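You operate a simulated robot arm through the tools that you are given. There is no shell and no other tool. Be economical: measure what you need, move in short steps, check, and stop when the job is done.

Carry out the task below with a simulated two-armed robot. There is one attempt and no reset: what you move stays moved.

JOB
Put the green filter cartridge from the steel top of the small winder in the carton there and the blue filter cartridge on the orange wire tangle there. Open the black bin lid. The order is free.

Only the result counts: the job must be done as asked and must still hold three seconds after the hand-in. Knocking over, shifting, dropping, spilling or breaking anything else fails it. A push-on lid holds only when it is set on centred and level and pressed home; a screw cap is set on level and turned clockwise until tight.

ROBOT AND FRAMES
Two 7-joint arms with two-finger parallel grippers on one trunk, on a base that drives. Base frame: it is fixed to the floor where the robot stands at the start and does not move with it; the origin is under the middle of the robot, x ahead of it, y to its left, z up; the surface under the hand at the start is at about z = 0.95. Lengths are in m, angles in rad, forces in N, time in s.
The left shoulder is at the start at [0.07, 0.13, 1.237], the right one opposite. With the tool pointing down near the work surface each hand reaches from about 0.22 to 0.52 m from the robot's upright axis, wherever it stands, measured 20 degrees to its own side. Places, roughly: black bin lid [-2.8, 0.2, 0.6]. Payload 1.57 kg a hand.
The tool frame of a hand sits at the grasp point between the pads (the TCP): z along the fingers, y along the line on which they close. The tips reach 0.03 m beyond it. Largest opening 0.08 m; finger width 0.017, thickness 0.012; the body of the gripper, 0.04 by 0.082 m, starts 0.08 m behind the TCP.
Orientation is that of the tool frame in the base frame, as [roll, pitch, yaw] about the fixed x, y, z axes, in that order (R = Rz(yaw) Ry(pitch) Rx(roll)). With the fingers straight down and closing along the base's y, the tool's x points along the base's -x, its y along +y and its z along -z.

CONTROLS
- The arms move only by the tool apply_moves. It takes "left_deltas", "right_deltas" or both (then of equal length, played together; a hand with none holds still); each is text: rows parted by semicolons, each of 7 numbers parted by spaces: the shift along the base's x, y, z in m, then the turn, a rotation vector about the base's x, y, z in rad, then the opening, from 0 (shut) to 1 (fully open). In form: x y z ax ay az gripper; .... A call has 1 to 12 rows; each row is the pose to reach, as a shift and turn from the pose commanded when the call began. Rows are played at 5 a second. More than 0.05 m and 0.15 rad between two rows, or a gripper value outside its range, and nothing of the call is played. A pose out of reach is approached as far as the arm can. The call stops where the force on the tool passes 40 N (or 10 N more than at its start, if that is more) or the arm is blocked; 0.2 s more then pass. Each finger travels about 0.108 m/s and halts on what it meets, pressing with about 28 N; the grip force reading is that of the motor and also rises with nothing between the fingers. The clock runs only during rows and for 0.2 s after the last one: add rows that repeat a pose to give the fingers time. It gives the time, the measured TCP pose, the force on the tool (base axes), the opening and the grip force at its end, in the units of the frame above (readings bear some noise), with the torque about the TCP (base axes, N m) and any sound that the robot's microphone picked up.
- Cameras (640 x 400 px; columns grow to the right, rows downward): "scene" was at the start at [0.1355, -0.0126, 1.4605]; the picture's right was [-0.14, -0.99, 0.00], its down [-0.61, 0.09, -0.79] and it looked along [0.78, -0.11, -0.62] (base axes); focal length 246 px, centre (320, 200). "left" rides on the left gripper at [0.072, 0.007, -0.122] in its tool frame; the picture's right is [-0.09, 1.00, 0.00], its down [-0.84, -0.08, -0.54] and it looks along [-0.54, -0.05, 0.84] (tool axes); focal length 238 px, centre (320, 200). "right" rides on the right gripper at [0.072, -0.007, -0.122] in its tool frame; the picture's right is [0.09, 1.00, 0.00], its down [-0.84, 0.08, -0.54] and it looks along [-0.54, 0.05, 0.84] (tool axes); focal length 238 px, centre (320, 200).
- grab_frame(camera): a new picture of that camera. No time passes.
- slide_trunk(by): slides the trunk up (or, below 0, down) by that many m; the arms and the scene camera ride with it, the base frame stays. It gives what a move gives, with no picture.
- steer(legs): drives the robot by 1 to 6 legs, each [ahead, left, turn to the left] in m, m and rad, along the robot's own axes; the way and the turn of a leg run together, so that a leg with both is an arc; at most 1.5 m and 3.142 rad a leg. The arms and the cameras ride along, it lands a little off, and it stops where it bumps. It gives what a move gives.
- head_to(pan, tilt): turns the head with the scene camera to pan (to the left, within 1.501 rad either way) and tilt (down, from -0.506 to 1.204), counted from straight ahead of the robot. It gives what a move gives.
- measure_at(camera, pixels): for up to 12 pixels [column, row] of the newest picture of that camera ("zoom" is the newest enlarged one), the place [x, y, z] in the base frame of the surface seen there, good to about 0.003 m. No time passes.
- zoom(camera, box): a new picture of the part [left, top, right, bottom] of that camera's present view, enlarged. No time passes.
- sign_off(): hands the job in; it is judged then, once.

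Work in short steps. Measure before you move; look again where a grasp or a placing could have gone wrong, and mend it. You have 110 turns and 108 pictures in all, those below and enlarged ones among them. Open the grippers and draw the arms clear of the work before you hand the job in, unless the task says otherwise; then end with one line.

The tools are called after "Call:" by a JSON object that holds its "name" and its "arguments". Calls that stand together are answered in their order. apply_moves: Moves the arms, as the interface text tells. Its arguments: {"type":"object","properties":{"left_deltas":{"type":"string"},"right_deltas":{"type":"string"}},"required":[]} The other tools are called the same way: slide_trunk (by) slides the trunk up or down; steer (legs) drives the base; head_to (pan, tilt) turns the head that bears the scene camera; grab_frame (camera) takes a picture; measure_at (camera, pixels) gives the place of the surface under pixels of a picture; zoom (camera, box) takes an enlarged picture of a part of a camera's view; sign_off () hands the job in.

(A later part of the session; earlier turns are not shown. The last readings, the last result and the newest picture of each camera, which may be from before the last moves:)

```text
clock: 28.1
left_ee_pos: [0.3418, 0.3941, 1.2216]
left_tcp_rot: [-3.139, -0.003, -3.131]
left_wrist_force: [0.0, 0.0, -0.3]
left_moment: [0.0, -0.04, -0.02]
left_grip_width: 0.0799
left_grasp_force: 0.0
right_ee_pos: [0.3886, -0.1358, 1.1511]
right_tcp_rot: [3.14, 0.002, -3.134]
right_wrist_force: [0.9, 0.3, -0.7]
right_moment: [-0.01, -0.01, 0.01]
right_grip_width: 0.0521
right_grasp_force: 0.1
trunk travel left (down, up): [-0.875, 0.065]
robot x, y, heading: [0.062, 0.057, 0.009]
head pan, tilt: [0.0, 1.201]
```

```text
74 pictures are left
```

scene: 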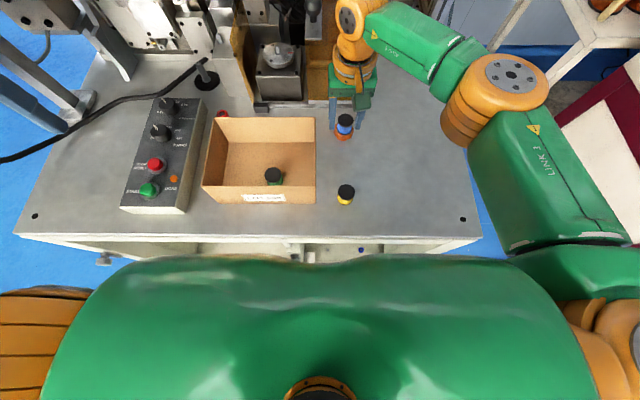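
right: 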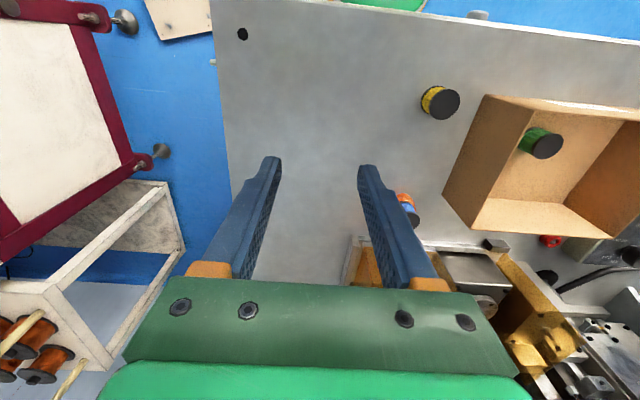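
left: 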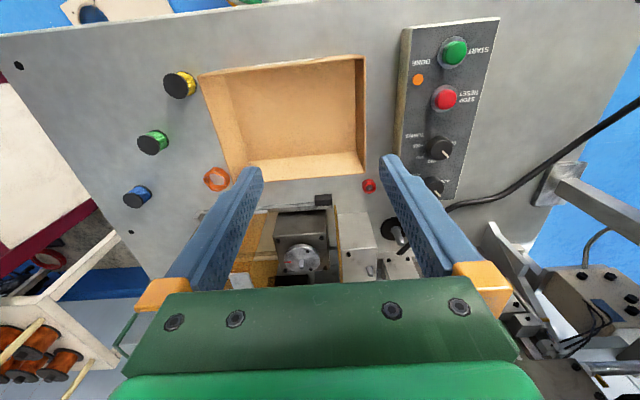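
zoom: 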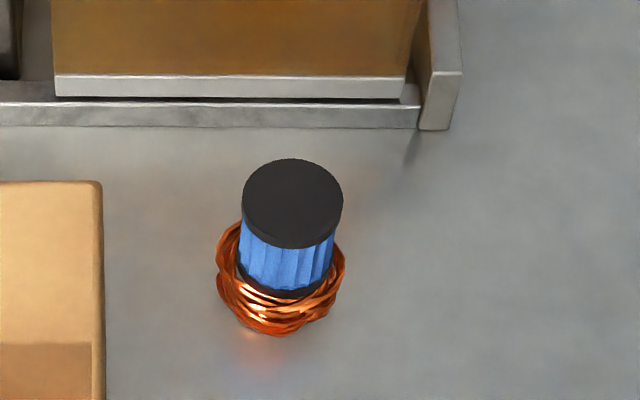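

Blue is stable on the tangle and green is in the carton. Next the bin behind; before driving, I look to both sides.

Call:
{"name": "head_to", "arguments": {"pan": 1.5, "tilt": 0.6}}

Call:
{"name": "grab_frame", "arguments": {"camera": "scene"}}

Call:
{"name": "head_to", "arguments": {"pan": -1.5, "tilt": 0.6}}

Call:
{"name": "grab_frame", "arguments": {"camera": "scene"}}

```text
clock: 29.7
left_ee_pos: [0.3423, 0.3945, 1.2207]
left_tcp_rot: [-3.141, -0.001, -3.13]
left_wrist_force: [0.7, 0.4, -0.6]
left_moment: [-0.02, 0.02, -0.02]
left_grip_width: 0.0801
left_grasp_force: 0.0
right_ee_pos: [0.3877, -0.1372, 1.1504]
right_tcp_rot: [3.139, 0.003, -3.135]
right_wrist_force: [0.0, 0.3, -1.0]
right_moment: [0.03, 0.01, -0.01]
right_grip_width: 0.0519
right_grasp_force: 0.0
trunk travel left (down, up): [-0.875, 0.065]
robot x, y, heading: [0.0659, 0.0559, 0.01]
head pan, tilt: [1.499, 0.6]
```

```text
73 pictures are left
```

scene: 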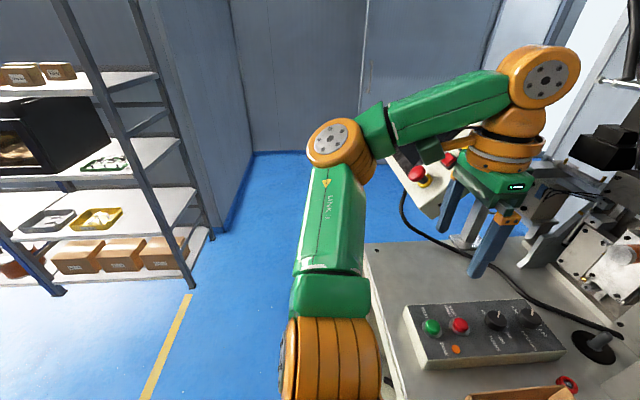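

```text
clock: 32.3
left_ee_pos: [0.3416, 0.3939, 1.2206]
left_tcp_rot: [-3.142, -0.003, -3.131]
left_wrist_force: [0.5, 0.0, 0.3]
left_moment: [0.0, 0.01, 0.02]
left_grip_width: 0.0801
left_grasp_force: 0.0
right_ee_pos: [0.3885, -0.1368, 1.1498]
right_tcp_rot: [3.141, 0.0, -3.134]
right_wrist_force: [-0.7, 0.0, -0.2]
right_moment: [0.02, 0.01, 0.0]
right_grip_width: 0.0519
right_grasp_force: 0.0
trunk travel left (down, up): [-0.875, 0.065]
robot x, y, heading: [0.0637, 0.0534, 0.004]
head pan, tilt: [-1.499, 0.6]
```

```text
72 pictures are left
```

scene: 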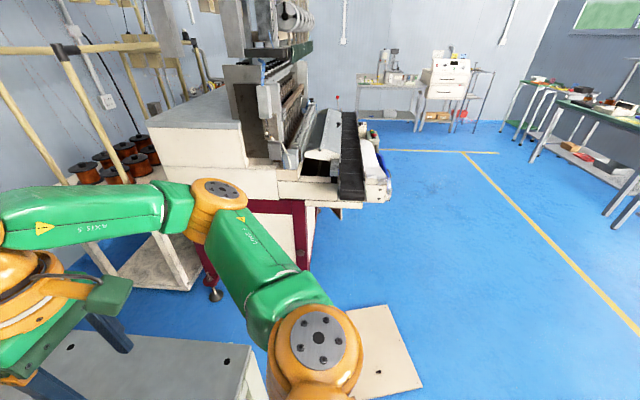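

Path sideways is open. I back away 0.3 m from the table straight, then look.

Call:
{"name": "steer", "arguments": {"legs": [[-0.3, 0, 0]]}}

Call:
{"name": "grab_frame", "arguments": {"camera": "scene"}}

Call:
{"name": "head_to", "arguments": {"pan": 1.5, "tilt": 0.6}}

Call:
{"name": "grab_frame", "arguments": {"camera": "scene"}}

```text
clock: 34.3
left_ee_pos: [0.0456, 0.392, 1.2207]
left_tcp_rot: [3.142, -0.004, -3.132]
left_wrist_force: [0.9, -0.9, 0.2]
left_moment: [-0.02, 0.03, -0.01]
left_grip_width: 0.0802
left_grasp_force: 0.0
right_ee_pos: [0.0917, -0.14, 1.1494]
right_tcp_rot: [3.139, -0.001, -3.133]
right_wrist_force: [-0.5, -0.7, 0.3]
right_moment: [0.0, 0.03, -0.01]
right_grip_width: 0.0522
right_grasp_force: 0.1
trunk travel left (down, up): [-0.875, 0.065]
robot x, y, heading: [-0.238, 0.05, 0.004]
head pan, tilt: [-1.499, 0.6]
```

```text
71 pictures are left
```

scene: 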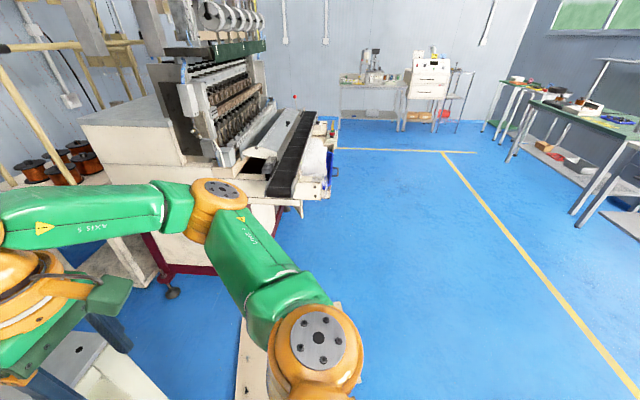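

```text
clock: 36.9
left_ee_pos: [0.0426, 0.3918, 1.2219]
left_tcp_rot: [-3.142, -0.001, -3.134]
left_wrist_force: [-0.6, -0.8, 0.3]
left_moment: [0.0, -0.02, -0.01]
left_grip_width: 0.08
left_grasp_force: 0.2
right_ee_pos: [0.0889, -0.1384, 1.1494]
right_tcp_rot: [3.139, 0.002, -3.134]
right_wrist_force: [-0.5, -0.5, 0.0]
right_moment: [0.01, -0.01, 0.02]
right_grip_width: 0.0521
right_grasp_force: 0.1
trunk travel left (down, up): [-0.875, 0.065]
robot x, y, heading: [-0.2365, 0.0517, 0.011]
head pan, tilt: [1.499, 0.6]
```

```text
70 pictures are left
```

scene: 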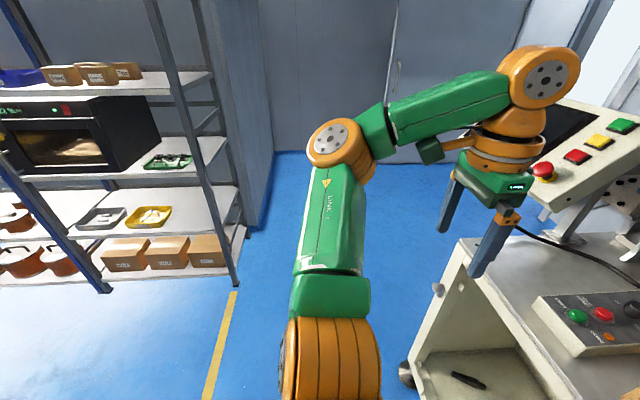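

I measure the shelf posts and right-hand clearance, then tuck the arms.

Call:
{"name": "measure_at", "arguments": {"camera": "scene", "pixels": [[236, 285], [108, 290], [20, 150], [222, 340], [475, 240], [405, 375]]}}

Call:
{"name": "apply_moves", "arguments": {"left_deltas": "0 -0.04 0 0 0 0 1; 0 -0.08 0 0 0 0 1; 0 -0.12 0.02 0 0 0 1; 0 -0.15 0.03 0 0 0 1; 0 -0.15 0.03 0 0 0 1", "right_deltas": "-0.01 0 0.02 0 0 0 0.65; -0.02 0 0.04 0 0 0 0.65; -0.03 0 0.06 0 0 0 0.65; -0.04 0 0.08 0 0 0 0.65; -0.04 0 0.08 0 0 0 0.65"}}

```text
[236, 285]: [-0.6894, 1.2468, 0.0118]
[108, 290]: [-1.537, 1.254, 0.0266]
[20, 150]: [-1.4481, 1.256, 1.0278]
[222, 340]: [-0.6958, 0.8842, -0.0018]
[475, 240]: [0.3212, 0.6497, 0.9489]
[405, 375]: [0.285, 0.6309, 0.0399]
```

```text
clock: 38.1
left_ee_pos: [0.0429, 0.2413, 1.2519]
left_tcp_rot: [-3.14, -0.002, -3.133]
left_wrist_force: [-0.1, -1.2, 0.4]
left_moment: [0.0, 0.04, 0.0]
left_grip_width: 0.0803
left_grasp_force: 0.0
right_ee_pos: [0.0492, -0.1394, 1.2298]
right_tcp_rot: [3.139, 0.0, -3.135]
right_wrist_force: [-0.2, 0.2, -0.5]
right_moment: [-0.01, 0.01, 0.0]
right_grip_width: 0.0519
right_grasp_force: 0.0
trunk travel left (down, up): [-0.875, 0.065]
robot x, y, heading: [-0.2332, 0.0504, 0.007]
head pan, tilt: [1.499, 0.6]
```

Back another 0.2 m for turning room, then turn left by 1.5 to look toward the bin side.

Call:
{"name": "steer", "arguments": {"legs": [[-0.2, 0, 0], [0, 0, -1.5]]}}

Call:
{"name": "head_to", "arguments": {"pan": -1.2, "tilt": 0.45}}

Call:
{"name": "grab_frame", "arguments": {"camera": "scene"}}

```text
clock: 43.4
left_ee_pos: [-0.2232, -0.2085, 1.2545]
left_tcp_rot: [-3.141, 0.0, 1.668]
left_wrist_force: [1.2, 0.1, 0.2]
left_moment: [0.0, 0.0, 0.0]
left_grip_width: 0.0799
left_grasp_force: 0.0
right_ee_pos: [-0.6016, -0.2495, 1.2287]
right_tcp_rot: [3.141, 0.002, 1.666]
right_wrist_force: [-0.3, -0.2, 0.0]
right_moment: [0.0, -0.01, 0.02]
right_grip_width: 0.052
right_grasp_force: 0.1
trunk travel left (down, up): [-0.875, 0.065]
robot x, y, heading: [-0.4366, 0.047, -1.474]
head pan, tilt: [1.499, 0.6]
```

```text
clock: 45.8
left_ee_pos: [-0.2228, -0.2082, 1.2522]
left_tcp_rot: [3.139, -0.002, 1.668]
left_wrist_force: [0.4, -0.5, 0.7]
left_moment: [0.03, -0.04, 0.01]
left_grip_width: 0.0798
left_grasp_force: 0.0
right_ee_pos: [-0.6013, -0.2486, 1.2295]
right_tcp_rot: [3.139, 0.001, 1.667]
right_wrist_force: [-0.2, 0.3, 0.0]
right_moment: [0.0, 0.02, 0.03]
right_grip_width: 0.0518
right_grasp_force: 0.1
trunk travel left (down, up): [-0.875, 0.065]
robot x, y, heading: [-0.4329, 0.054, -1.474]
head pan, tilt: [-1.201, 0.45]
```

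```text
69 pictures are left
```

scene: 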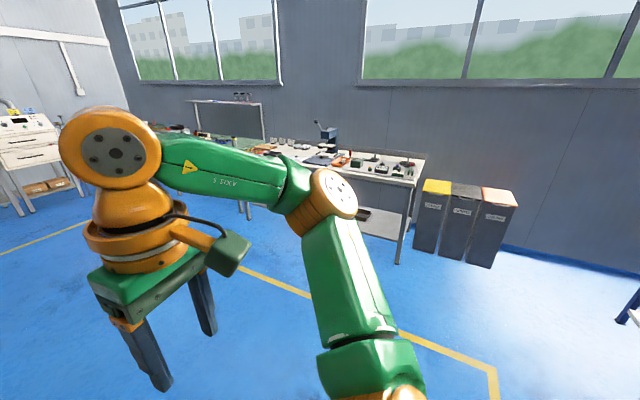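

Three bins with yellow, black and orange lids at (465,220). Zoom and measure.

Call:
{"name": "zoom", "arguments": {"camera": "scene", "box": [390, 165, 540, 275]}}

Call:
{"name": "measure_at", "arguments": {"camera": "scene", "pixels": [[437, 187], [466, 190], [499, 197], [430, 200], [462, 205], [495, 210], [425, 245], [455, 255], [490, 262], [404, 250], [422, 170]]}}

```text
3.64 times, centred on (465, 220) of scene
```

zoom: 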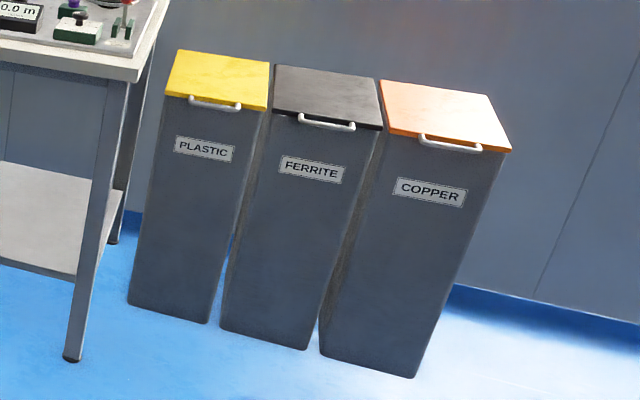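

```text
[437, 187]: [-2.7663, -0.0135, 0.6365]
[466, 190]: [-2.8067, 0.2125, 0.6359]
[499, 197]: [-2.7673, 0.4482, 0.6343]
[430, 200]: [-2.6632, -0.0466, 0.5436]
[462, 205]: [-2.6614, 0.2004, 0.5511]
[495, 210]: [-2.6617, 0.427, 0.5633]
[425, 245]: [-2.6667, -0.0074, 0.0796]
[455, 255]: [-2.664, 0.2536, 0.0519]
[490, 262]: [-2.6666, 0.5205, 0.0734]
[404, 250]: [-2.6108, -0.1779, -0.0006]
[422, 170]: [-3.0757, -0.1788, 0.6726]
```

The black lid (FERRITE) is at about (-2.8,0.21,0.636), handle at the front x≈-2.63. I turn to face -x and look at the way.

Call:
{"name": "steer", "arguments": {"legs": [[0, 0, -1.667]]}}

Call:
{"name": "head_to", "arguments": {"pan": 0, "tilt": 0.5}}

Call:
{"name": "grab_frame", "arguments": {"camera": "scene"}}

```text
clock: 50.2
left_ee_pos: [-0.7162, -0.1344, 1.2522]
left_tcp_rot: [-3.141, -0.001, -0.002]
left_wrist_force: [0.3, -0.4, -0.3]
left_moment: [0.0, -0.01, -0.01]
left_grip_width: 0.08
left_grasp_force: 0.1
right_ee_pos: [-0.7172, 0.2461, 1.2298]
right_tcp_rot: [3.141, 0.003, -0.004]
right_wrist_force: [0.4, 0.0, -0.2]
right_moment: [-0.04, 0.01, -0.03]
right_grip_width: 0.0523
right_grasp_force: 0.1
trunk travel left (down, up): [-0.875, 0.065]
robot x, y, heading: [-0.433, 0.0529, 3.133]
head pan, tilt: [-1.201, 0.45]
```

```text
clock: 51.6
left_ee_pos: [-0.7153, -0.1345, 1.2527]
left_tcp_rot: [-3.142, -0.003, -0.003]
left_wrist_force: [0.0, -0.5, 0.5]
left_moment: [0.02, 0.01, -0.01]
left_grip_width: 0.0799
left_grasp_force: 0.1
right_ee_pos: [-0.7172, 0.246, 1.2304]
right_tcp_rot: [3.139, 0.0, -0.004]
right_wrist_force: [0.0, 0.1, 0.5]
right_moment: [-0.02, 0.0, 0.0]
right_grip_width: 0.0521
right_grasp_force: 0.0
trunk travel left (down, up): [-0.875, 0.065]
robot x, y, heading: [-0.4323, 0.0537, 3.136]
head pan, tilt: [0.0, 0.499]
```

```text
67 pictures are left
```

scene: 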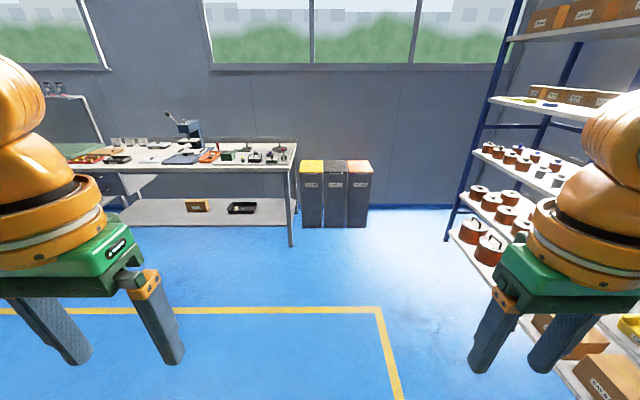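

Floor ahead is clear. Drive 1.35 m ahead and take a closer look.

Call:
{"name": "steer", "arguments": {"legs": [[1.35, 0, 0]]}}

Call:
{"name": "grab_frame", "arguments": {"camera": "scene"}}

Call:
{"name": "zoom", "arguments": {"camera": "scene", "box": [240, 170, 440, 310]}}

```text
clock: 58.4
left_ee_pos: [-2.078, -0.1349, 1.2515]
left_tcp_rot: [-3.141, -0.002, 0.004]
left_wrist_force: [0.0, -0.2, -1.0]
left_moment: [0.02, 0.02, 0.0]
left_grip_width: 0.0801
left_grasp_force: 0.0
right_ee_pos: [-2.0823, 0.2461, 1.2286]
right_tcp_rot: [3.139, 0.002, 0.002]
right_wrist_force: [-0.1, 0.3, 0.7]
right_moment: [0.02, -0.01, -0.03]
right_grip_width: 0.052
right_grasp_force: 0.1
trunk travel left (down, up): [-0.875, 0.065]
robot x, y, heading: [-1.8007, 0.0517, -3.136]
head pan, tilt: [0.0, 0.499]
```

```text
66 pictures are left
```

scene: 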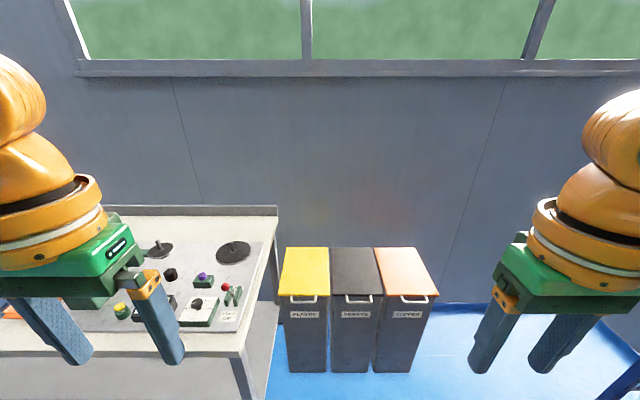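

```text
2.86 times, centred on (340, 240) of scene
```

zoom: 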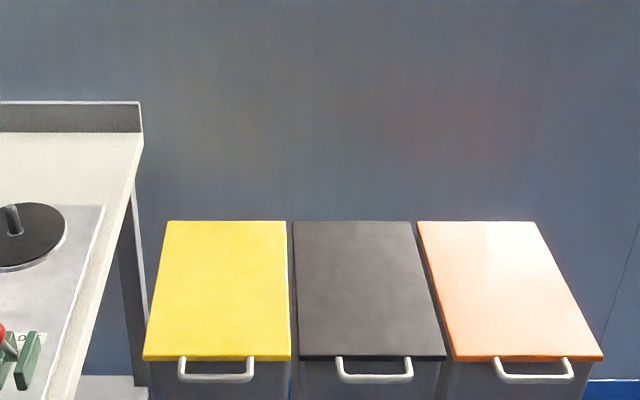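

The black lid's handle is a U-bar at zoom (374,379). I measure handle and lid corners.

Call:
{"name": "measure_at", "arguments": {"camera": "zoom", "pixels": [[374, 379], [350, 380], [400, 379], [339, 366], [411, 366], [372, 355], [350, 224], [302, 352], [440, 352], [296, 226], [350, 200], [374, 368]]}}

Call:
{"name": "zoom", "arguments": {"camera": "scene", "box": [320, 270, 400, 330]}}

```text
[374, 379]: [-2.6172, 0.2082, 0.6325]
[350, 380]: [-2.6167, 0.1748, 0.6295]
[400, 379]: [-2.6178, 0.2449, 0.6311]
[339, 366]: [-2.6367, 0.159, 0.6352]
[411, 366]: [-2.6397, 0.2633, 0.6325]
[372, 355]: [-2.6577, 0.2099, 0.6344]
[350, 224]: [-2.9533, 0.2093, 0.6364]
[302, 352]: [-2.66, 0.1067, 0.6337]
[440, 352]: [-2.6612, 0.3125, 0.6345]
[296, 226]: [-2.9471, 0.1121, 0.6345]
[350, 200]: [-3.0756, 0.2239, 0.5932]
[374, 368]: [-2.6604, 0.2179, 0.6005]
```

```text
6.67 times, centred on (360, 300) of scene
```

zoom: 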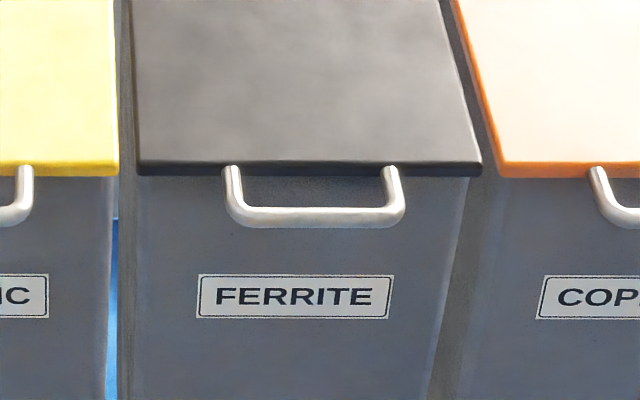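

Handle bar runs along y at x≈-2.617, z≈0.63; hinge near (-2.955, 0.63), wall at -3.076. I check bench heights on the left before driving closer.

Call:
{"name": "measure_at", "arguments": {"camera": "scene", "pixels": [[240, 350], [225, 300], [235, 250], [275, 215], [205, 275], [150, 340], [160, 245], [195, 310], [330, 62]]}}

Call:
{"name": "slide_trunk", "arguments": {"by": -0.2}}

```text
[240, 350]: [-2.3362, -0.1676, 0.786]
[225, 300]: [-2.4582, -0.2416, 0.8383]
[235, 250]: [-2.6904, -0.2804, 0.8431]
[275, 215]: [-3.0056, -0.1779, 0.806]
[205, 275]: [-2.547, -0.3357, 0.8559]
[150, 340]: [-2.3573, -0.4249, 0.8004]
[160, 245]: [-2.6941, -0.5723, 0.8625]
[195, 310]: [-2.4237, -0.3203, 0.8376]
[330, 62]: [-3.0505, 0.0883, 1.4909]
```

```text
clock: 60.6
left_ee_pos: [-2.0792, -0.1349, 1.0519]
left_tcp_rot: [-3.141, -0.002, 0.006]
left_wrist_force: [-0.6, 0.4, 0.9]
left_moment: [-0.01, 0.0, -0.02]
left_grip_width: 0.0801
left_grasp_force: 0.1
right_ee_pos: [-2.0832, 0.2464, 1.0302]
right_tcp_rot: [3.141, 0.002, 0.0]
right_wrist_force: [0.2, -1.1, -0.4]
right_moment: [-0.07, 0.02, -0.02]
right_grip_width: 0.052
right_grasp_force: 0.0
trunk travel left (down, up): [-0.675, 0.265]
robot x, y, heading: [-1.8029, 0.0519, -3.141]
head pan, tilt: [0.0, 0.499]
```

The bench edge (x=-2.33, y=-0.17, z 0.79) crowds the left side, so I shift right and use the left hand. First I shift right 0.33 m and yaw the left gripper by -90° in free space so it closes along x.

Call:
{"name": "steer", "arguments": {"legs": [[0, -0.33, 0]]}}

Call:
{"name": "apply_moves", "arguments": {"left_deltas": "0 0 0 0 0 -0.143 0.8; 0 0 0 0 0 -0.286 0.6; 0 0 0 0 0 -0.429 0.35; 0 0 0 0 0 -0.571 0.35; 0 0 0 0 0 -0.714 0.35; 0 0 0 0 0 -0.857 0.35; 0 0 0 0 0 -1.0 0.35; 0 0 0 0 0 -1.143 0.35; 0 0 0 0 0 -1.286 0.35; 0 0 0 0 0 -1.429 0.35; 0 0 0 0 0 -1.571 0.35; 0 0 0 0 0 -1.571 0.35"}}

Call:
{"name": "grab_frame", "arguments": {"camera": "scene"}}

```text
clock: 62.7
left_ee_pos: [-2.0798, 0.1871, 1.0511]
left_tcp_rot: [-3.139, -0.002, 0.006]
left_wrist_force: [0.2, -0.2, 0.7]
left_moment: [0.0, 0.01, 0.0]
left_grip_width: 0.08
left_grasp_force: 0.1
right_ee_pos: [-2.085, 0.5678, 1.0299]
right_tcp_rot: [3.139, 0.001, 0.004]
right_wrist_force: [0.0, -0.5, 0.2]
right_moment: [0.01, 0.02, 0.01]
right_grip_width: 0.0521
right_grasp_force: 0.1
trunk travel left (down, up): [-0.675, 0.265]
robot x, y, heading: [-1.8011, 0.3798, -3.137]
head pan, tilt: [0.0, 0.499]
```

```text
clock: 65.3
left_ee_pos: [-2.0792, 0.1881, 1.053]
left_tcp_rot: [3.141, -0.001, -1.567]
left_wrist_force: [0.9, 0.3, 0.1]
left_moment: [0.02, -0.01, 0.0]
left_grip_width: 0.0276
left_grasp_force: 0.0
right_ee_pos: [-2.0847, 0.57, 1.0301]
right_tcp_rot: [3.139, 0.001, 0.003]
right_wrist_force: [-0.5, -0.3, -0.1]
right_moment: [0.01, 0.0, 0.0]
right_grip_width: 0.0521
right_grasp_force: 0.1
trunk travel left (down, up): [-0.675, 0.265]
robot x, y, heading: [-1.7977, 0.3812, -3.136]
head pan, tilt: [0.0, 0.499]
```

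```text
63 pictures are left
```

scene: 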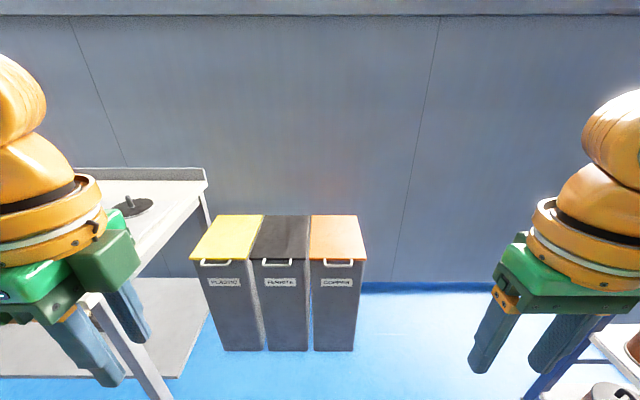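

Gripper now closes along x. Drive ahead 0.40, then check before the remainder.

Call:
{"name": "steer", "arguments": {"legs": [[0.4, 0, 0]]}}

Call:
{"name": "head_to", "arguments": {"pan": 0.3, "tilt": 0.8}}

Call:
{"name": "grab_frame", "arguments": {"camera": "scene"}}

```text
clock: 67.8
left_ee_pos: [-2.4743, 0.1836, 1.053]
left_tcp_rot: [-3.141, -0.003, -1.559]
left_wrist_force: [-0.5, -1.3, -0.1]
left_moment: [-0.01, -0.03, 0.03]
left_grip_width: 0.0278
left_grasp_force: 0.1
right_ee_pos: [-2.4826, 0.5636, 1.0299]
right_tcp_rot: [3.139, 0.001, 0.011]
right_wrist_force: [-0.5, 0.4, -0.9]
right_moment: [-0.03, -0.03, 0.01]
right_grip_width: 0.052
right_grasp_force: 0.0
trunk travel left (down, up): [-0.675, 0.265]
robot x, y, heading: [-2.1996, 0.3749, -3.122]
head pan, tilt: [0.0, 0.499]
```

```text
clock: 68.6
left_ee_pos: [-2.4746, 0.1849, 1.0529]
left_tcp_rot: [-3.141, -0.001, -1.559]
left_wrist_force: [-0.5, -0.3, 0.9]
left_moment: [0.02, -0.02, 0.0]
left_grip_width: 0.0279
left_grasp_force: 0.0
right_ee_pos: [-2.4826, 0.5644, 1.0292]
right_tcp_rot: [3.139, 0.001, 0.011]
right_wrist_force: [-0.8, 0.1, 0.0]
right_moment: [0.02, -0.01, -0.01]
right_grip_width: 0.052
right_grasp_force: 0.1
trunk travel left (down, up): [-0.675, 0.265]
robot x, y, heading: [-2.1987, 0.3734, -3.133]
head pan, tilt: [0.3, 0.799]
```

```text
62 pictures are left
```

scene: 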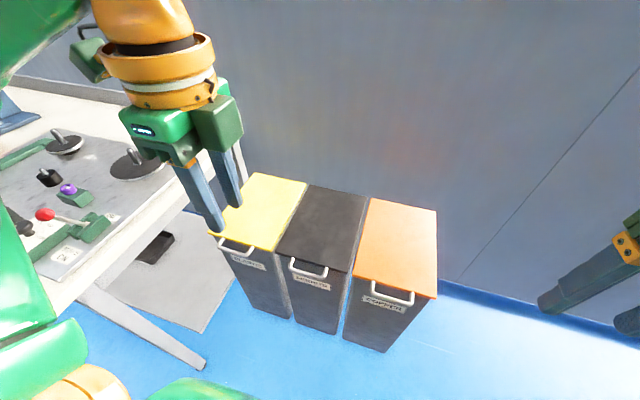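

Check the left arm against the bench corner by panning left.

Call:
{"name": "head_to", "arguments": {"pan": 1.2, "tilt": 0.8}}

Call:
{"name": "grab_frame", "arguments": {"camera": "scene"}}

```text
clock: 69.8
left_ee_pos: [-2.4744, 0.1839, 1.053]
left_tcp_rot: [3.141, -0.003, -1.56]
left_wrist_force: [-0.9, 0.6, -0.7]
left_moment: [0.02, 0.03, -0.05]
left_grip_width: 0.0282
left_grasp_force: 0.1
right_ee_pos: [-2.4825, 0.5639, 1.0297]
right_tcp_rot: [3.139, 0.002, 0.011]
right_wrist_force: [0.5, -0.8, 0.5]
right_moment: [-0.01, -0.03, 0.0]
right_grip_width: 0.0519
right_grasp_force: 0.1
trunk travel left (down, up): [-0.675, 0.265]
robot x, y, heading: [-2.197, 0.3749, -3.132]
head pan, tilt: [1.201, 0.799]
```

```text
61 pictures are left
```

scene: 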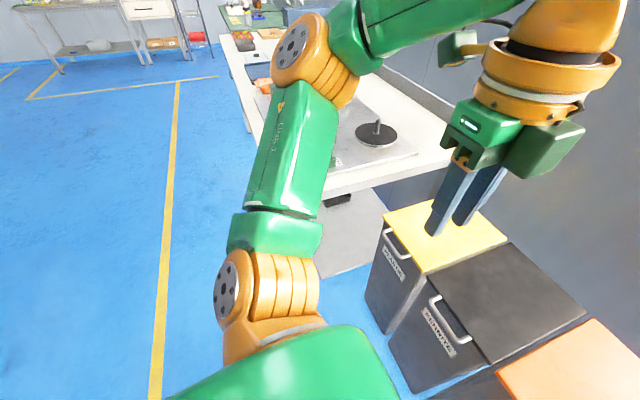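

Measure the elbow and upper arm positions.

Call:
{"name": "measure_at", "arguments": {"camera": "scene", "pixels": [[295, 50], [340, 80], [300, 150], [330, 130], [350, 50], [270, 235], [420, 30], [340, 185]]}}

```text
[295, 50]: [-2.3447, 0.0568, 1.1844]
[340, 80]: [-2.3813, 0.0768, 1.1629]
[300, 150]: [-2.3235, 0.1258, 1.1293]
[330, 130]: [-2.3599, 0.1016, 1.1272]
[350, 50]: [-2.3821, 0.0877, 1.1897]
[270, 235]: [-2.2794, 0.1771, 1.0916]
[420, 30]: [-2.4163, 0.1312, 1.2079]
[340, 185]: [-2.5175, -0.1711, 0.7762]
```

The elbow (y≈0.06, z≈1.1) is well clear. Drive 0.14 m further and view through the left camera.

Call:
{"name": "steer", "arguments": {"legs": [[0.13, 0, 0]]}}

Call:
{"name": "grab_frame", "arguments": {"camera": "left"}}

Call:
{"name": "grab_frame", "arguments": {"camera": "scene"}}

```text
clock: 71.1
left_ee_pos: [-2.6003, 0.1816, 1.0531]
left_tcp_rot: [3.139, -0.002, -1.556]
left_wrist_force: [0.4, 0.7, 0.5]
left_moment: [-0.02, 0.01, -0.02]
left_grip_width: 0.0281
left_grasp_force: 0.0
right_ee_pos: [-2.6091, 0.5626, 1.03]
right_tcp_rot: [3.14, 0.002, 0.013]
right_wrist_force: [-0.1, 0.8, -0.1]
right_moment: [0.01, 0.01, -0.01]
right_grip_width: 0.0521
right_grasp_force: 0.0
trunk travel left (down, up): [-0.675, 0.265]
robot x, y, heading: [-2.325, 0.3716, -3.128]
head pan, tilt: [1.201, 0.799]
```

```text
60 pictures are left
```

left: 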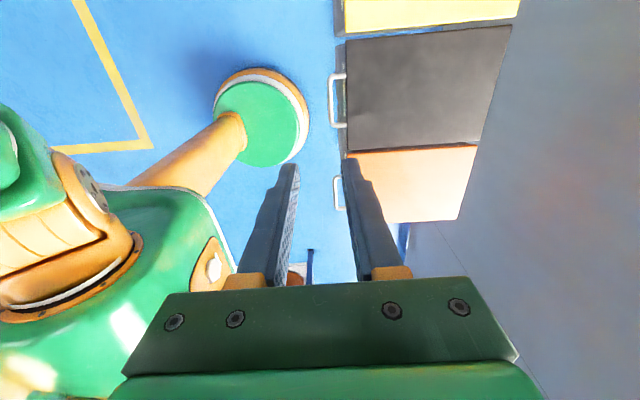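

```text
59 pictures are left
```

scene: 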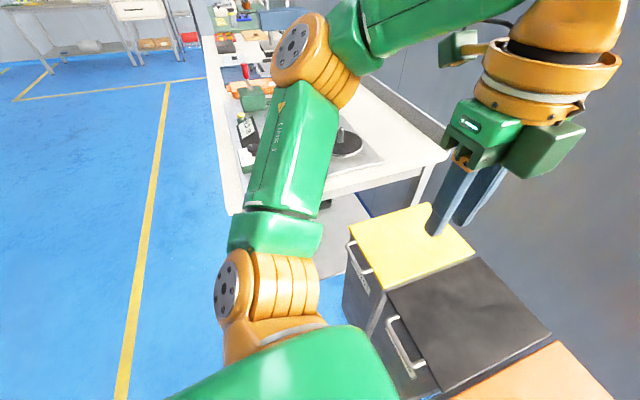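

Handle visible in the left view at column ~332, rows 78–125. Measure.

Call:
{"name": "measure_at", "arguments": {"camera": "left", "pixels": [[331, 90], [331, 100], [331, 115], [339, 76], [340, 125], [348, 100], [260, 120], [500, 40]]}}

Call:
{"name": "zoom", "arguments": {"camera": "left", "box": [300, 50, 400, 150]}}

```text
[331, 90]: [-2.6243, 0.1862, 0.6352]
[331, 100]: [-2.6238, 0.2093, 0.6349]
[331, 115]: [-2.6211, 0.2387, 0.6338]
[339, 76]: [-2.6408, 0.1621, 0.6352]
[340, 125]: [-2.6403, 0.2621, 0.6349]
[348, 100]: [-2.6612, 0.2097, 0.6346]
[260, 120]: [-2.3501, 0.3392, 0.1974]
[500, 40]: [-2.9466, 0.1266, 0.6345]
```

```text
4.00 times, centred on (350, 100) of left
```

zoom: 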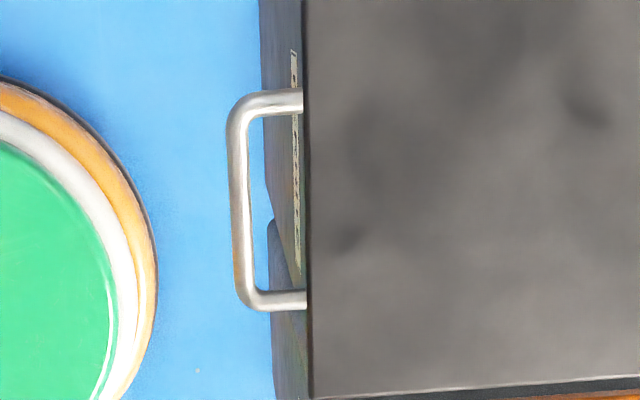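

Bar centre ≈(-2.621, 0.21, 0.630), inner gap ≈0.03. Descend to z≈0.70 above it with a narrow opening and check.

Call:
{"name": "apply_moves", "arguments": {"left_deltas": "-0.021 0.028 -0.03 0 0 0 0.31; -0.021 0.028 -0.07 0 0 0 0.31; -0.021 0.028 -0.11 0 0 0 0.31; -0.021 0.028 -0.15 0 0 0 0.31; -0.021 0.028 -0.19 0 0 0 0.31; -0.021 0.028 -0.23 0 0 0 0.31; -0.021 0.028 -0.27 0 0 0 0.31; -0.021 0.028 -0.31 0 0 0 0.31; -0.021 0.028 -0.348 0 0 0 0.31; -0.021 0.028 -0.348 0 0 0 0.31"}}

Call:
{"name": "grab_frame", "arguments": {"camera": "left"}}

Call:
{"name": "zoom", "arguments": {"camera": "scene", "box": [320, 200, 560, 400]}}

```text
clock: 73.3
left_ee_pos: [-2.6223, 0.2065, 0.7034]
left_tcp_rot: [-3.14, 0.0, -1.557]
left_wrist_force: [-0.1, 0.4, -0.5]
left_moment: [0.03, 0.01, -0.02]
left_grip_width: 0.0246
left_grasp_force: 0.1
right_ee_pos: [-2.6118, 0.5625, 1.0307]
right_tcp_rot: [3.14, 0.001, 0.013]
right_wrist_force: [0.7, 0.3, 0.6]
right_moment: [-0.03, -0.02, -0.02]
right_grip_width: 0.0522
right_grasp_force: 0.1
trunk travel left (down, up): [-0.675, 0.265]
robot x, y, heading: [-2.3248, 0.3725, -3.129]
head pan, tilt: [1.201, 0.799]
```

```text
57 pictures are left
```

left: 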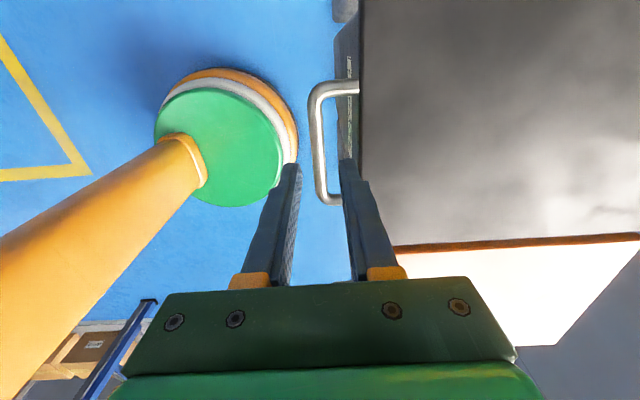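

```text
2.00 times, centred on (440, 300) of scene
```

zoom: 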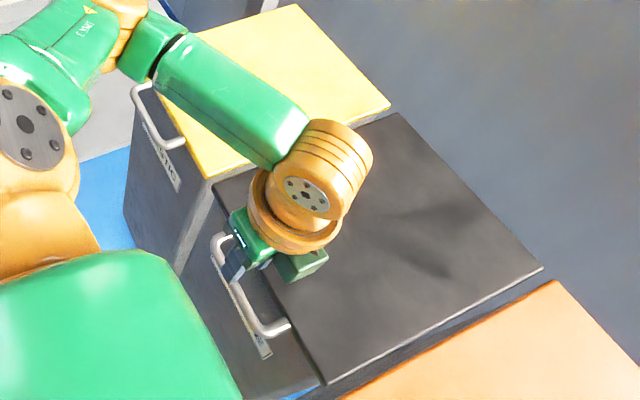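

Measure the bar again from this closer view.

Call:
{"name": "measure_at", "arguments": {"camera": "left", "pixels": [[314, 140], [318, 140], [322, 140], [319, 170], [315, 110], [335, 85], [361, 140], [335, 199]]}}

```text
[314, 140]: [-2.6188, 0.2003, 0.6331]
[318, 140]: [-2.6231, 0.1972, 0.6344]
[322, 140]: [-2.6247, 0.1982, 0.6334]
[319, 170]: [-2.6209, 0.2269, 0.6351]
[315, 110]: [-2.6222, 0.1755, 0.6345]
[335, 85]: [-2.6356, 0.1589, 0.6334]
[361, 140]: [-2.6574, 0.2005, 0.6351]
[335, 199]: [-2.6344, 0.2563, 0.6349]
```

Bar at x≈-2.622, aligned with the TCP. Descend to z≈0.636 and close on it.

Call:
{"name": "apply_moves", "arguments": {"left_deltas": "0.001 0.002 -0.03 0 0 0 0.31; 0.001 0.002 -0.05 0 0 0 0.31; 0.001 0.002 -0.067 0 0 0 0.31; 0.001 0.002 -0.067 0 0 0 0.31; 0.001 0.002 -0.067 0 0 0 0.1; 0.001 0.002 -0.067 0 0 0 0.0; 0.001 0.002 -0.067 0 0 0 0.0"}}

Call:
{"name": "grab_frame", "arguments": {"camera": "left"}}

```text
clock: 74.9
left_ee_pos: [-2.6223, 0.2114, 0.6368]
left_tcp_rot: [-3.14, -0.003, -1.556]
left_wrist_force: [-1.8, -0.1, -1.6]
left_moment: [-0.05, 0.03, -0.51]
left_grip_width: 0.0118
left_grasp_force: 29.3
right_ee_pos: [-2.6108, 0.5624, 1.0308]
right_tcp_rot: [3.139, 0.001, 0.012]
right_wrist_force: [0.0, -0.1, -0.7]
right_moment: [0.03, 0.0, -0.01]
right_grip_width: 0.052
right_grasp_force: 0.1
trunk travel left (down, up): [-0.675, 0.265]
robot x, y, heading: [-2.3253, 0.3718, -3.127]
head pan, tilt: [1.201, 0.799]
```

```text
55 pictures are left
```

left: 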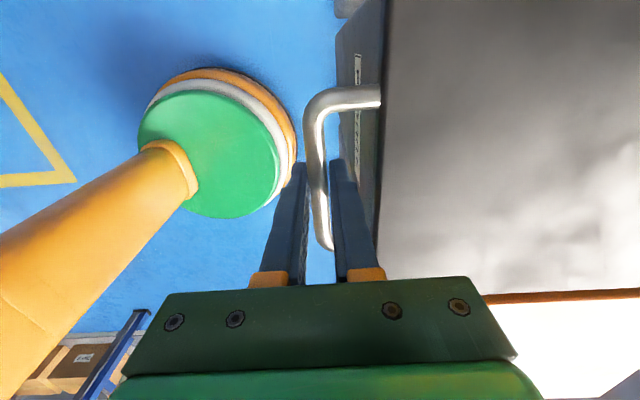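

Gripped the bar. Begin the arc about the rear hinge (r≈0.334): lift to 0.3 rad and check forces.

Call:
{"name": "apply_moves", "arguments": {"left_deltas": "-0.0004 0 0.0167 0 0 0 0; -0.0017 0 0.0333 0 0 0 0; -0.0037 0 0.05 0 0 0 0; -0.0066 0 0.0663 0 0 0 0; -0.0104 0 0.0826 0 0 0 0; -0.0149 0 0.0986 0 0 0 0"}}

Call:
{"name": "zoom", "arguments": {"camera": "scene", "box": [320, 200, 560, 400]}}

```text
clock: 76.3
left_ee_pos: [-2.6363, 0.2107, 0.738]
left_tcp_rot: [-3.141, -0.001, -1.555]
left_wrist_force: [6.1, -0.1, -0.6]
left_moment: [0.18, -0.09, -0.48]
left_grip_width: 0.012
left_grasp_force: 29.3
right_ee_pos: [-2.6098, 0.5629, 1.0296]
right_tcp_rot: [3.141, 0.002, 0.012]
right_wrist_force: [-0.3, 0.2, -0.3]
right_moment: [0.0, -0.04, 0.02]
right_grip_width: 0.0519
right_grasp_force: 0.0
trunk travel left (down, up): [-0.675, 0.265]
robot x, y, heading: [-2.3268, 0.3702, -3.13]
head pan, tilt: [1.201, 0.799]
```

```text
2.00 times, centred on (440, 300) of scene
```

zoom: 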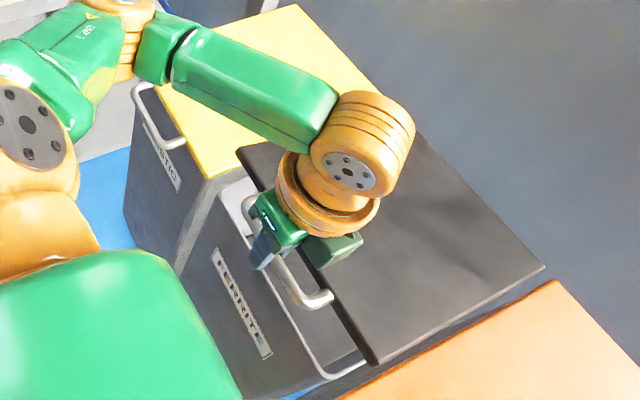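

Lid is rising, forces small. Continue to ~0.8 rad, tilting the tool forward (ay up to 0.5) to save reach.

Call:
{"name": "apply_moves", "arguments": {"left_deltas": "-0.0114 0 0.0313 0 0.1 0 0; -0.0259 0 0.0613 0 0.2 0 0; -0.0434 0 0.0897 0 0.3 0 0; -0.0635 0 0.1163 0 0.4 0 0; -0.0862 0 0.1407 0 0.5 0 0; -0.0862 0 0.1407 0 0.5 0 0"}}

Call:
{"name": "zoom", "arguments": {"camera": "scene", "box": [320, 150, 600, 400]}}

Call:
{"name": "grab_frame", "arguments": {"camera": "left"}}

```text
clock: 77.7
left_ee_pos: [-2.7197, 0.2107, 0.8801]
left_tcp_rot: [2.635, 0.006, -1.557]
left_wrist_force: [9.0, -3.2, 7.8]
left_moment: [-0.35, 0.07, -0.38]
left_grip_width: 0.0115
left_grasp_force: 29.0
right_ee_pos: [-2.6068, 0.5616, 1.0316]
right_tcp_rot: [3.14, 0.007, 0.011]
right_wrist_force: [-0.4, 0.2, 0.5]
right_moment: [0.0, -0.01, 0.02]
right_grip_width: 0.0519
right_grasp_force: 0.1
trunk travel left (down, up): [-0.675, 0.265]
robot x, y, heading: [-2.324, 0.3728, -3.13]
head pan, tilt: [1.201, 0.799]
```

```text
1.60 times, centred on (460, 275) of scene
```

zoom: 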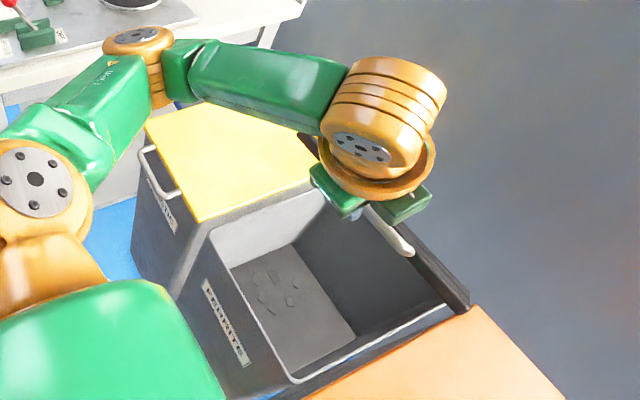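

```text
52 pictures are left
```

left: 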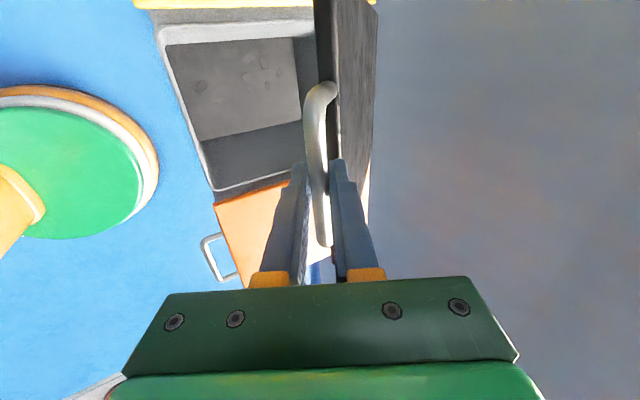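

Lid is at ~0.76 rad; forces suggest the radius is ≈0.355 (hinge ≈-2.977). Continue on the corrected arc to 1.15 rad, with more tilt.

Call:
{"name": "apply_moves", "arguments": {"left_deltas": "-0.0192 0 0.0256 0 0.1 0 0; -0.047 0 0.0477 0 0.2 0 0; -0.0769 0 0.0668 0 0.3 0 0; -0.1085 0 0.0829 0 0.4 0 0; -0.1085 0 0.0829 0 0.4 0 0"}}

Call:
{"name": "zoom", "arguments": {"camera": "scene", "box": [320, 100, 640, 360]}}

Call:
{"name": "grab_frame", "arguments": {"camera": "left"}}

```text
clock: 78.9
left_ee_pos: [-2.8382, 0.2115, 0.9561]
left_tcp_rot: [2.247, 0.01, -1.56]
left_wrist_force: [-4.2, 0.3, -11.6]
left_moment: [-0.25, -0.04, 0.07]
left_grip_width: 0.0118
left_grasp_force: 29.9
right_ee_pos: [-2.6154, 0.5618, 1.0273]
right_tcp_rot: [3.139, -0.003, 0.013]
right_wrist_force: [0.3, 0.5, 0.5]
right_moment: [0.03, -0.01, 0.01]
right_grip_width: 0.0519
right_grasp_force: 0.0
trunk travel left (down, up): [-0.675, 0.265]
robot x, y, heading: [-2.3233, 0.3708, -3.13]
head pan, tilt: [1.201, 0.799]
```

```text
1.54 times, centred on (480, 230) of scene
```

zoom: 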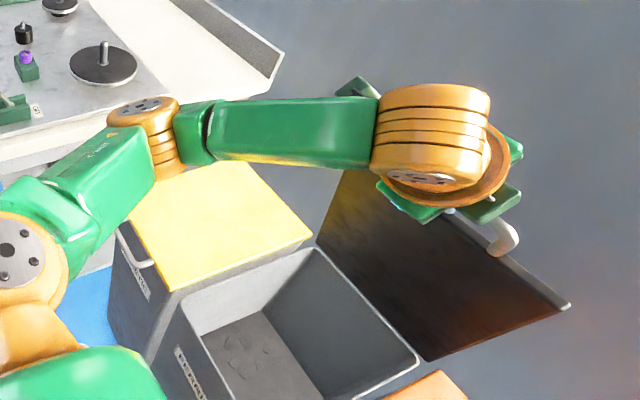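

```text
50 pictures are left
```

left: 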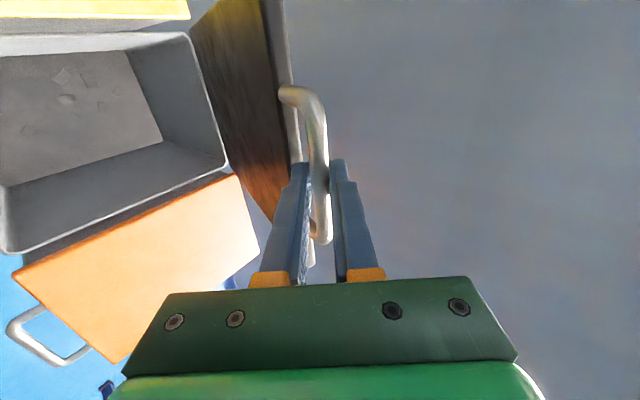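

Now ~1.17 rad; slight inward force, so I reduce the radius to 0.349 and proceed toward vertical with more tilt.

Call:
{"name": "apply_moves", "arguments": {"left_deltas": "-0.0401 0 0.0083 0 0.1 0 0; -0.0739 0 0.017 0 0.2 0 0; -0.1084 0 0.0222 0 0.3 0 0; -0.1084 0 0.0222 0 0.3 0 0"}}

Call:
{"name": "zoom", "arguments": {"camera": "scene", "box": [320, 100, 640, 360]}}

```text
clock: 79.7
left_ee_pos: [-2.9279, 0.2112, 0.9714]
left_tcp_rot: [1.993, 0.016, -1.56]
left_wrist_force: [14.7, 0.5, -6.9]
left_moment: [0.03, 0.0, -0.27]
left_grip_width: 0.0118
left_grasp_force: 28.7
right_ee_pos: [-2.6088, 0.5609, 1.0308]
right_tcp_rot: [3.14, 0.003, 0.014]
right_wrist_force: [-0.1, -0.5, 0.1]
right_moment: [0.0, -0.03, -0.02]
right_grip_width: 0.0523
right_grasp_force: 0.0
trunk travel left (down, up): [-0.675, 0.265]
robot x, y, heading: [-2.3252, 0.3736, -3.131]
head pan, tilt: [1.201, 0.799]
stopped in row 3 (left hand): the force on the tool passed its limit at 59 N (the readings are from after the stop); the commanded pose is now the measured one
```

```text
1.54 times, centred on (480, 230) of scene
```

zoom: 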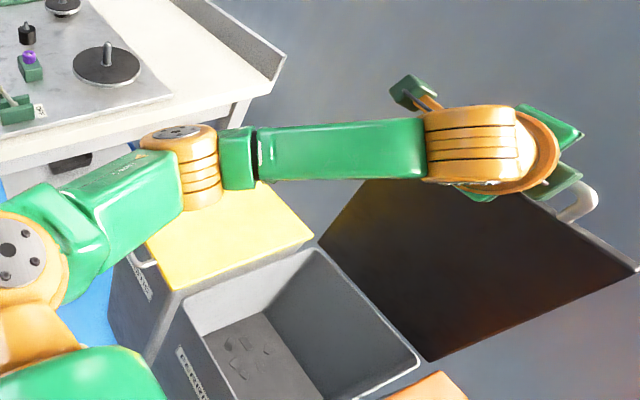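

Blocked at θ≈1.43 rad. I look at the lid and surroundings more closely from the head and left camera.

Call:
{"name": "head_to", "arguments": {"pan": 0.6, "tilt": 0.45}}

Call:
{"name": "grab_frame", "arguments": {"camera": "scene"}}

Call:
{"name": "grab_frame", "arguments": {"camera": "left"}}

```text
clock: 80.7
left_ee_pos: [-2.9274, 0.2105, 0.9715]
left_tcp_rot: [1.993, 0.014, -1.56]
left_wrist_force: [17.4, 1.8, -14.7]
left_moment: [-0.13, -0.14, 0.06]
left_grip_width: 0.0115
left_grasp_force: 29.3
right_ee_pos: [-2.6074, 0.5613, 1.0301]
right_tcp_rot: [3.139, 0.003, 0.013]
right_wrist_force: [0.7, -0.4, -1.0]
right_moment: [0.01, 0.04, -0.01]
right_grip_width: 0.052
right_grasp_force: 0.1
trunk travel left (down, up): [-0.675, 0.265]
robot x, y, heading: [-2.3285, 0.3706, -3.129]
head pan, tilt: [0.6, 0.45]
```

```text
48 pictures are left
```

scene: 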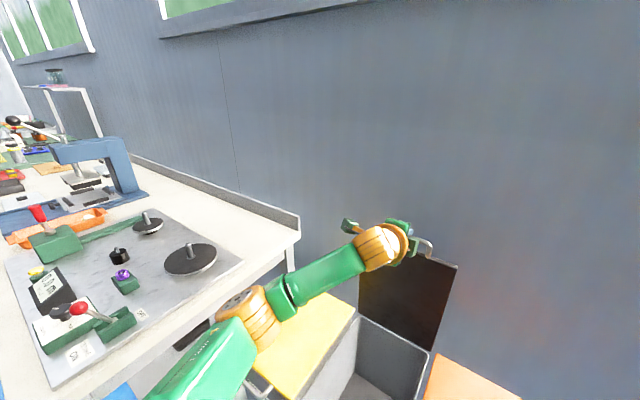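

```text
47 pictures are left
```

left: 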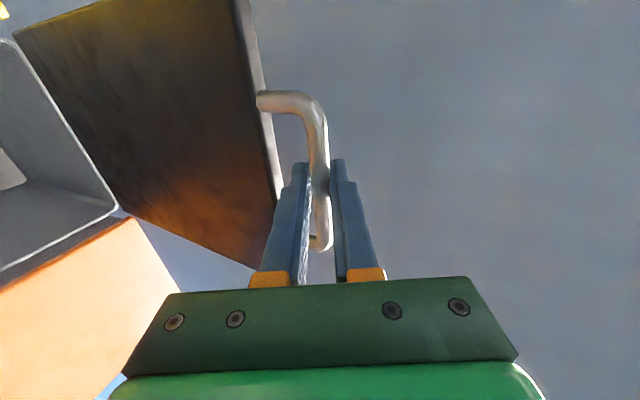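

I measure the lid's inner face and edges to get the true angle and the wall gap.

Call:
{"name": "measure_at", "arguments": {"camera": "scene", "pixels": [[370, 290], [445, 275], [430, 335], [370, 318], [410, 300], [457, 266], [470, 300], [440, 230], [422, 340]]}}

Call:
{"name": "zoom", "arguments": {"camera": "scene", "box": [320, 200, 500, 380]}}

```text
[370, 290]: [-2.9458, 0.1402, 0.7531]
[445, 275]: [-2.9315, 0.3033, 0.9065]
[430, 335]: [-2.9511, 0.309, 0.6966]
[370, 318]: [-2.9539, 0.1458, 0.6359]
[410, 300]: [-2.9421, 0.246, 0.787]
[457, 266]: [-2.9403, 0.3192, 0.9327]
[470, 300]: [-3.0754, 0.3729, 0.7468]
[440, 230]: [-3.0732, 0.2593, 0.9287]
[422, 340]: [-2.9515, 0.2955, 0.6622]
```

```text
2.22 times, centred on (410, 290) of scene
```

zoom: 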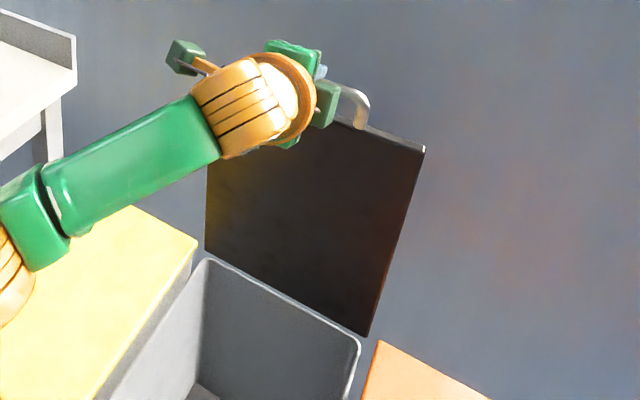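

The lid's inner face is at ~85°, true radius ≈0.3415 about (-2.965,0.631); my path was too wide, causing the force. Push on in small steps along the correct arc.

Call:
{"name": "apply_moves", "arguments": {"left_deltas": "0 0 -0.002 0 0 0 0; -0.01 0 -0.001 0 0 0 0; -0.02 0 0 0 0 0 0; -0.03 0 0 0 0 0 0; -0.03 0 0 0 0 0 0"}}

Call:
{"name": "zoom", "arguments": {"camera": "scene", "box": [320, 200, 500, 380]}}

```text
clock: 81.3
left_ee_pos: [-2.9283, 0.2103, 0.9705]
left_tcp_rot: [1.994, 0.015, -1.561]
left_wrist_force: [22.8, -1.5, 1.2]
left_moment: [0.11, -0.09, -0.51]
left_grip_width: 0.0115
left_grasp_force: 28.3
right_ee_pos: [-2.6018, 0.5609, 1.0332]
right_tcp_rot: [3.141, 0.01, 0.016]
right_wrist_force: [0.2, -1.3, 0.6]
right_moment: [0.01, -0.01, 0.0]
right_grip_width: 0.052
right_grasp_force: 0.0
trunk travel left (down, up): [-0.675, 0.265]
robot x, y, heading: [-2.3272, 0.3718, -3.126]
head pan, tilt: [0.6, 0.45]
stopped in row 3 (left hand): the force on the tool passed its limit at 49 N (the readings are from after the stop); the commanded pose is now the measured one
```

```text
2.22 times, centred on (410, 290) of scene
```

zoom: 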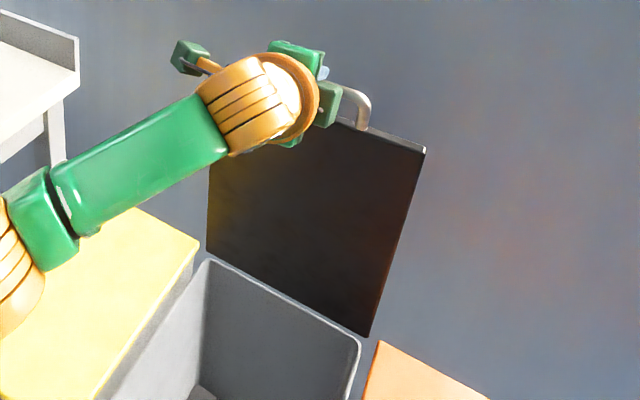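

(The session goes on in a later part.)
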